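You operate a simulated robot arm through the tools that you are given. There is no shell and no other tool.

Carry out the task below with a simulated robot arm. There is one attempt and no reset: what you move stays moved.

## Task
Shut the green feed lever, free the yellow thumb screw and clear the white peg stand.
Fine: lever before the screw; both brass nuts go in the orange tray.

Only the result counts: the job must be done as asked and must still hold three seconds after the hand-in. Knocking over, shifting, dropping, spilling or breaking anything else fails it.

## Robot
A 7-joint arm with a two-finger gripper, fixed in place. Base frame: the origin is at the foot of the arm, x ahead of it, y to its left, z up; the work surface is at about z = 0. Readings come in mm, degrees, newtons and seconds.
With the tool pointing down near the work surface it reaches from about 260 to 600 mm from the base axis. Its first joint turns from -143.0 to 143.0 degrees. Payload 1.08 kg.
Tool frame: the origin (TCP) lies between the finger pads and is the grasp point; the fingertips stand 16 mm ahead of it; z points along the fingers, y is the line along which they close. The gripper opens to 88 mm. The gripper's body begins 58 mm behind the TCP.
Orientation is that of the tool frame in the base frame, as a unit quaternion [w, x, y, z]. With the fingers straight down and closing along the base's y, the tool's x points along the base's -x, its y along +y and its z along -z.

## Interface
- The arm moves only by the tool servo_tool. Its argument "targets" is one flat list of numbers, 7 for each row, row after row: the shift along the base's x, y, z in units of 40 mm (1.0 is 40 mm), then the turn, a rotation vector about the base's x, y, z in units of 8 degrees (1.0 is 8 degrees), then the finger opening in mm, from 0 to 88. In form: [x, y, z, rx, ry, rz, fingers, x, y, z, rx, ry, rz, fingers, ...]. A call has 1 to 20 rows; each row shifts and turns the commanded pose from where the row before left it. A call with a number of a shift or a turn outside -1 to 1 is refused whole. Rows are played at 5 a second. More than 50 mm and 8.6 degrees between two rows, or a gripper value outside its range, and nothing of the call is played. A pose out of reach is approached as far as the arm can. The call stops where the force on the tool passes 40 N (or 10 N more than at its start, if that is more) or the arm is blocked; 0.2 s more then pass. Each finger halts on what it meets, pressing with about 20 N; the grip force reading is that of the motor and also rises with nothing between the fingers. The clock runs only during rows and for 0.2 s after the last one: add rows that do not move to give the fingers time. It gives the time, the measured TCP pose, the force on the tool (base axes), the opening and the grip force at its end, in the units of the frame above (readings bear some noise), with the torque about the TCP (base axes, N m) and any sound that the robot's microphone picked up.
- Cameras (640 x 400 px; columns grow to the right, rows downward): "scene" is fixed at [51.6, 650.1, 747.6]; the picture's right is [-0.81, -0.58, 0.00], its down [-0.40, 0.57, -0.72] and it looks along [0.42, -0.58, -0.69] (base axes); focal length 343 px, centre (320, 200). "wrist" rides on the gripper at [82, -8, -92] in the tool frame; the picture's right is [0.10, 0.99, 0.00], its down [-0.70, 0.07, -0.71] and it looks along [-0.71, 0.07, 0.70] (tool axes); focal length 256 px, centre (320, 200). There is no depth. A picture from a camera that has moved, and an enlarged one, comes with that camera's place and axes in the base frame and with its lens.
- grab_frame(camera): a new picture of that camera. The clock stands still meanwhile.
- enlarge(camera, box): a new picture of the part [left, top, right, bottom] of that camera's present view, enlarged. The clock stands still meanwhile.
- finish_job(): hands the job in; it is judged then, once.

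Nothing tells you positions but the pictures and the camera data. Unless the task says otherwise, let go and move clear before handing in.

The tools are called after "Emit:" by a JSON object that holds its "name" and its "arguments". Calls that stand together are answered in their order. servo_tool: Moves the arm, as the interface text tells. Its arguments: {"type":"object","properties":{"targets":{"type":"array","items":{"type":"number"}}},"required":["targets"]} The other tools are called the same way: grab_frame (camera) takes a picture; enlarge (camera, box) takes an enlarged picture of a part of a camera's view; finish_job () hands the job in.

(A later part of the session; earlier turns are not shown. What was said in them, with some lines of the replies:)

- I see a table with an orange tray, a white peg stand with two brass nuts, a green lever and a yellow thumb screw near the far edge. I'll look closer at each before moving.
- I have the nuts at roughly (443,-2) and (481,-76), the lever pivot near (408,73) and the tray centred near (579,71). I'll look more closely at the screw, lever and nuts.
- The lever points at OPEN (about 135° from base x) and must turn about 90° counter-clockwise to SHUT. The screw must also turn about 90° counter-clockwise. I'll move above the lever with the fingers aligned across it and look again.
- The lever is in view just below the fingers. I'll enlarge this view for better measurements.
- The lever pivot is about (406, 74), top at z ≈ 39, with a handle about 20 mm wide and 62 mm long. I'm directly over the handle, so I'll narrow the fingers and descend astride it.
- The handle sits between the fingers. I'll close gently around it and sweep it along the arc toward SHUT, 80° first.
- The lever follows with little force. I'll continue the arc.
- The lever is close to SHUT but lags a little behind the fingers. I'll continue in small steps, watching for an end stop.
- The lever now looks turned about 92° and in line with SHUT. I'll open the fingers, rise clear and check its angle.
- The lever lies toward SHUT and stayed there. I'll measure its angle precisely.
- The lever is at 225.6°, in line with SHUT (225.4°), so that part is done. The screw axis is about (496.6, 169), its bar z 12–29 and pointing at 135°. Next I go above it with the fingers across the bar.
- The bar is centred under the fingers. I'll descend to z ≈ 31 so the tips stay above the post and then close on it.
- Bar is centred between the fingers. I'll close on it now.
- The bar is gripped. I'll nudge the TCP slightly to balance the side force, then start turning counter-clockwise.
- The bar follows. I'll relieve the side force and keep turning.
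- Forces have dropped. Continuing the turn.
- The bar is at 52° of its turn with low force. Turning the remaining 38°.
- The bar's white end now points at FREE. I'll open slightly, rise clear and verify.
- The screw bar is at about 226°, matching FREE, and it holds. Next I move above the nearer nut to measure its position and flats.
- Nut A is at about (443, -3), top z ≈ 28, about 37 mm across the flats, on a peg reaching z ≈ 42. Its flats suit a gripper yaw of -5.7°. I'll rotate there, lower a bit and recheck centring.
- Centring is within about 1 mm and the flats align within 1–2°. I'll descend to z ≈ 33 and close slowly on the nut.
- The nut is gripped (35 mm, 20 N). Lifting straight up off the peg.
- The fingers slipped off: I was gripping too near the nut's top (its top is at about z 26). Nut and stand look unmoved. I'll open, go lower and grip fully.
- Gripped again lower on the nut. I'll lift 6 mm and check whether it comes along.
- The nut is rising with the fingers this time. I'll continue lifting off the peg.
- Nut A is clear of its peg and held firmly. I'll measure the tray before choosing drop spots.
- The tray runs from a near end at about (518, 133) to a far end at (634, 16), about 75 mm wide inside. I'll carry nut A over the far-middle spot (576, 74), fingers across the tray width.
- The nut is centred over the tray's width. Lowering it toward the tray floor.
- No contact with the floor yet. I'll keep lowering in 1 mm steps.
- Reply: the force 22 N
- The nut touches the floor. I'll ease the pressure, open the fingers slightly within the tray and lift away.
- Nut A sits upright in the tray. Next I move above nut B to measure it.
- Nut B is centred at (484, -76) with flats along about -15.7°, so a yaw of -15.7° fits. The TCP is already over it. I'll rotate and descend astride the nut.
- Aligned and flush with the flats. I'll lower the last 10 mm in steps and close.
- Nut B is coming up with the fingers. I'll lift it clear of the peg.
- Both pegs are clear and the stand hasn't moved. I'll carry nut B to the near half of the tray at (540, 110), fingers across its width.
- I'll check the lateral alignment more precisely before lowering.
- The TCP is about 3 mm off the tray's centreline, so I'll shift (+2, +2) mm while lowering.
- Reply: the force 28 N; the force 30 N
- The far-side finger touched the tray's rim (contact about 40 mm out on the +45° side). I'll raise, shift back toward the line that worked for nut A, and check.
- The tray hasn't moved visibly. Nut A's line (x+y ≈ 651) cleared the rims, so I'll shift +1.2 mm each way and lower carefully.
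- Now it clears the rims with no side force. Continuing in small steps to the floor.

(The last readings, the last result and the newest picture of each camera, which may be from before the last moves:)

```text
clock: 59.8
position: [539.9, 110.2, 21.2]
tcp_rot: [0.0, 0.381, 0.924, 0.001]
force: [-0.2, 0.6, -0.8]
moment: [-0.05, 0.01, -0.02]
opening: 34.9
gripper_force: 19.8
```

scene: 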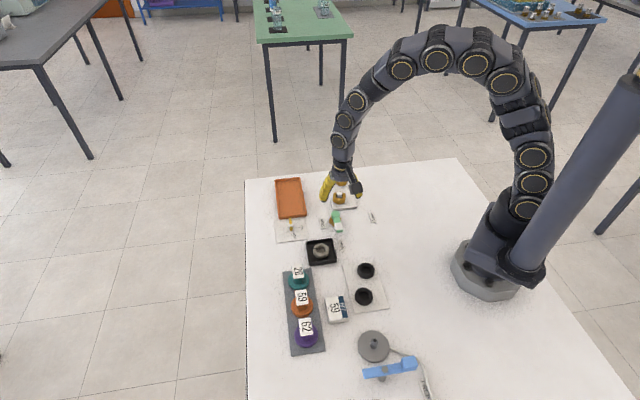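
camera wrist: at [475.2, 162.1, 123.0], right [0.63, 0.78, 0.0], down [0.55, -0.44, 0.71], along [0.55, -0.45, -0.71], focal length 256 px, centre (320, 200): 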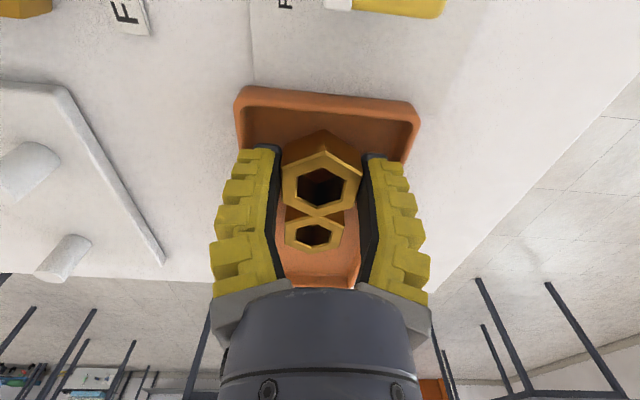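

Emit:
{"name": "servo_tool", "arguments": {"targets": [0, 0, -0.025, 0, 0, 0, 0, 0, 0, 0, 0, 0, 0, 0]}}

Emit:
{"name": "enlarge", "arguments": {"camera": "wrist", "box": [210, 70, 430, 270]}}

```text
clock: 60.4
position: [540.7, 110.8, 21.9]
tcp_rot: [0.0, 0.383, 0.924, 0.0]
force: [0.7, -0.5, 0.9]
moment: [-0.07, -0.02, -0.02]
opening: 34.9
gripper_force: 20.0
```

```text
2.00 times, centred on (320, 170) of wrist
camera zoom: at [476.6, 162.8, 113.0], right [0.63, 0.78, 0.0], down [0.55, -0.44, 0.71], along [0.55, -0.45, -0.7], focal length 512 px, centre (320, 260)
```

zoom: 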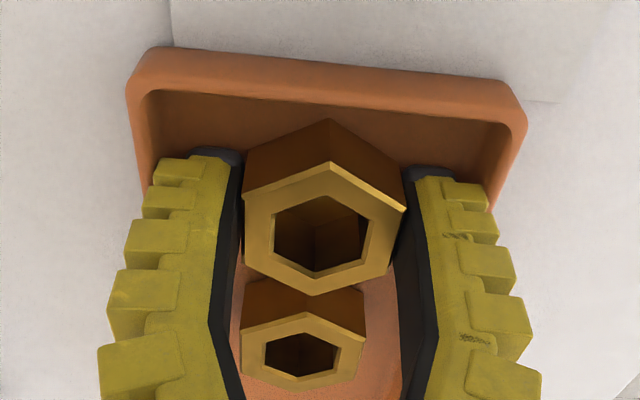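

The nut is just touching the floor. I'll lower half a millimetre more, open only to about 38 mm to stay off the walls, and lift slowly.

Emit:
{"name": "servo_tool", "arguments": {"targets": [0, 0, -0.015, 0, 0, 0, 0, 0, 0, 0, 0, 0, 0, 28, 0, 0, 0, 0, 0, 0, 32, 0, 0, 0, 0, 0, 0, 33.5, 0, 0, 0, 0, 0, 0, 33.5]}}

Emit:
{"name": "grab_frame", "arguments": {"camera": "wrist"}}

```text
clock: 61.6
position: [540.8, 110.4, 20.0]
tcp_rot: [0.0, 0.382, 0.924, 0.001]
force: [-1.8, -3.0, 9.9]
moment: [-0.01, 0.02, 0.0]
opening: 35.7
gripper_force: 19.5
```

```text
taken
camera wrist: at [477.0, 163.1, 112.7], right [0.63, 0.78, 0.0], down [0.55, -0.44, 0.71], along [0.55, -0.45, -0.7], focal length 256 px, centre (320, 200)
```

wrist: 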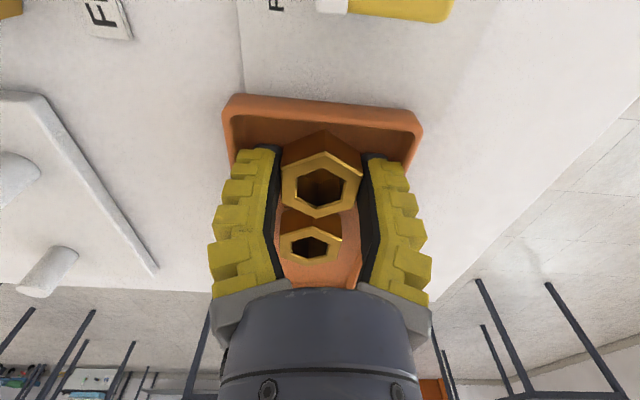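

Emit:
{"name": "servo_tool", "arguments": {"targets": [0, 0, 0, 0, 0, 0, 35, 0, 0, 0, 0, 0, 0, 36.5, 0, 0, 0, 0, 0, 0, 37, 0, 0, 0, 0, 0, 0, 37]}}

```text
clock: 62.6
position: [540.2, 111.3, 20.0]
tcp_rot: [0.0, 0.383, 0.924, 0.0]
force: [-2.7, -2.6, 7.8]
moment: [-0.05, 0.1, -0.03]
opening: 37.4
gripper_force: 12.1
```

Emit:
{"name": "servo_tool", "arguments": {"targets": [0, 0, 0, 0, 0, 0, 38, 0, 0, 0, 0, 0, 0, 39, 0, 0, 0, 0, 0, 0, 39, 0, 0, 0, 0, 0, 0, 39]}}

Emit:
{"name": "enlarge", "arguments": {"camera": "wrist", "box": [210, 70, 430, 270]}}

```text
clock: 63.6
position: [539.6, 110.6, 19.7]
tcp_rot: [0.0, 0.383, 0.924, -0.001]
force: [-5.1, -4.2, 5.5]
moment: [-0.03, -0.01, -0.05]
opening: 40.2
gripper_force: 1.1
```

```text
2.00 times, centred on (320, 170) of wrist
camera zoom: at [476.6, 163.0, 112.2], right [0.63, 0.78, 0.0], down [0.55, -0.44, 0.71], along [0.55, -0.45, -0.71], focal length 512 px, centre (320, 260)
```

zoom: 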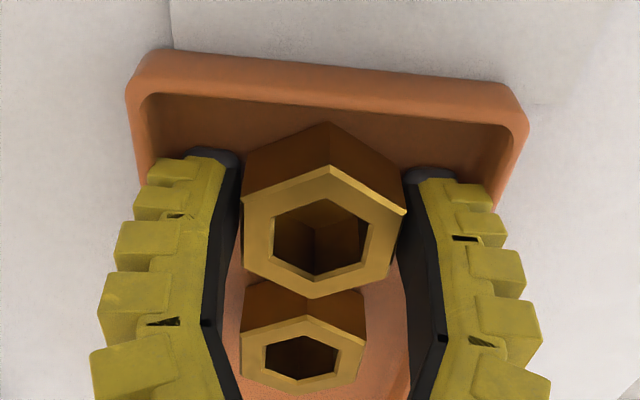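

This is the same state that released nut A. I'll lift slowly.

Emit:
{"name": "servo_tool", "arguments": {"targets": [-0.01, -0.01, 0.05, 0, 0, 0, 39, 0, 0, 0.1, 0, 0, 0, 39, 0, 0, 0.1, 0, 0, 0, 39, 0, 0, 0, 0, 0, 0, 39]}}

Emit:
{"name": "grab_frame", "arguments": {"camera": "wrist"}}

```text
clock: 64.6
position: [540.3, 112.4, 30.3]
tcp_rot: [0.0, 0.382, 0.924, 0.0]
force: [0.7, -1.0, -0.5]
moment: [-0.02, -0.02, 0.02]
opening: 43.7
gripper_force: 3.6
```

```text
taken
camera wrist: at [476.8, 163.4, 122.3], right [0.63, 0.78, 0.0], down [0.55, -0.44, 0.71], along [0.55, -0.45, -0.7], focal length 256 px, centre (320, 200)
```

wrist: 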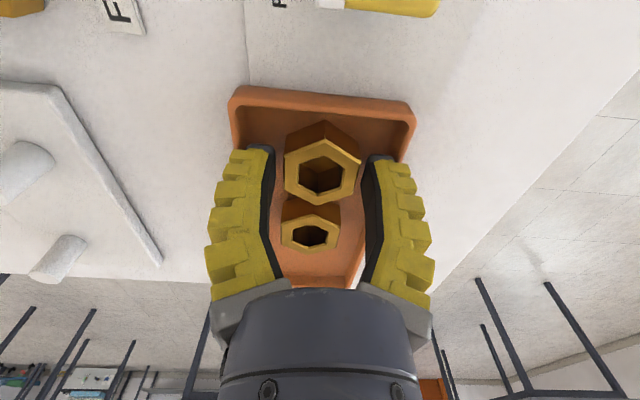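

The nut is released and stays put. I'll rise high and retreat toward the base, then check everything.

Emit:
{"name": "servo_tool", "arguments": {"targets": [0, 0, 0.6, 0, 0, 0, 39, 0, 0, 1, 0, 0, 0, 39, 0, 0, 1, 0, 0, 0, 39, 0, 0, 1, 0, 0, 0, 39, 0, 0, 1, 0, 0, 0, 39, -0.8, -0.5, 0.4, 0, 0, 0, 39, -0.8, -0.5, 0.4, 0, 0, 0, 39, -0.8, -0.5, 0.4, 0, 0, 0, 39, 0, 0, 0, 0, 0, 0, 39]}}

Emit:
{"name": "enlarge", "arguments": {"camera": "scene", "box": [260, 160, 400, 250]}}

Emit:
{"name": "grab_frame", "arguments": {"camera": "scene"}}

Emit:
{"name": "grab_frame", "arguments": {"camera": "wrist"}}

```text
clock: 66.6
position: [444.6, 49.8, 263.2]
tcp_rot: [0.0, 0.382, 0.924, 0.0]
force: [-0.5, 0.2, -0.2]
moment: [-0.01, 0.01, 0.0]
opening: 43.4
gripper_force: 2.9
```

```text
4.44 times, centred on (330, 205) of scene
camera zoom: at [51.6, 650.1, 747.6], right [-0.81, -0.58, 0.0], down [-0.4, 0.57, -0.72], along [0.42, -0.58, -0.69], focal length 1523 px, centre (276, 178)
```

zoom: 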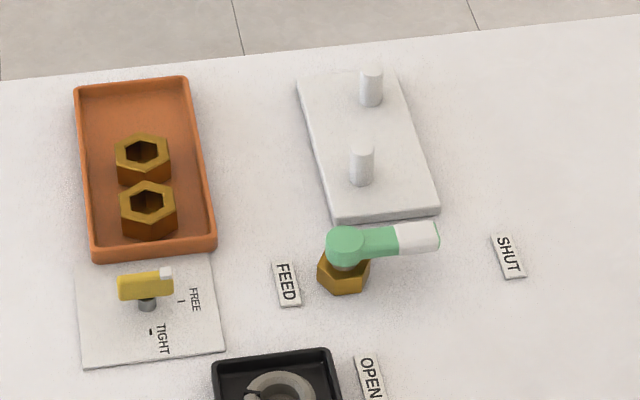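

```text
taken
```

scene: 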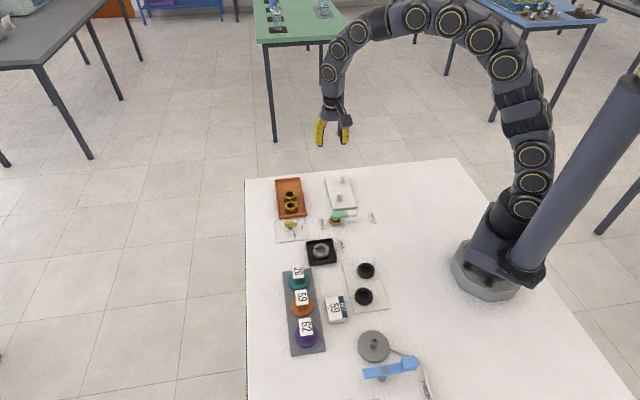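

```text
taken
camera wrist: at [380.8, 100.7, 354.9], right [0.63, 0.78, 0.0], down [0.55, -0.44, 0.71], along [0.55, -0.45, -0.71], focal length 256 px, centre (320, 200)
```

wrist: 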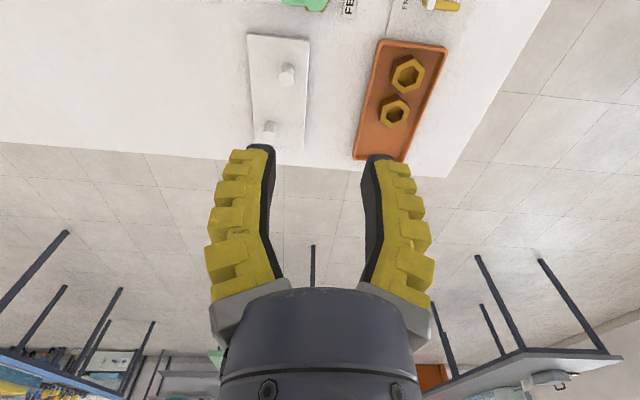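

The lever still lies at SHUT and the screw points at FREE. The peg stand is empty and unmoved, and both brass nuts lie flat in the orange tray. The arm is clear, so I'm handing in.

Emit:
{"name": "finish_job", "arguments": {}}

```text
The job is handed in.
```

The job is handed in. At the last check all three parts were done, with the lever set before the screw:

- **Green feed lever:** turned from OPEN to SHUT; I measured it within about 1° of the SHUT label.
- **Yellow thumb screw:** turned from TIGHT to FREE; the white end points at the FREE mark.
- **White peg stand:** empty, with both brass nuts lying flat in the orange tray.

Two things went less than cleanly:

- **Slipped grip:** my first grip on the nearer nut slipped off without moving the nut or the stand.
- **Tray contact:** while I was lowering the second nut, a finger pressed on the tray's rim with about 28 N. The tray showed no visible shift in the pictures before and after.

The arm was clear of everything when I handed in. I haven't seen the judging result.
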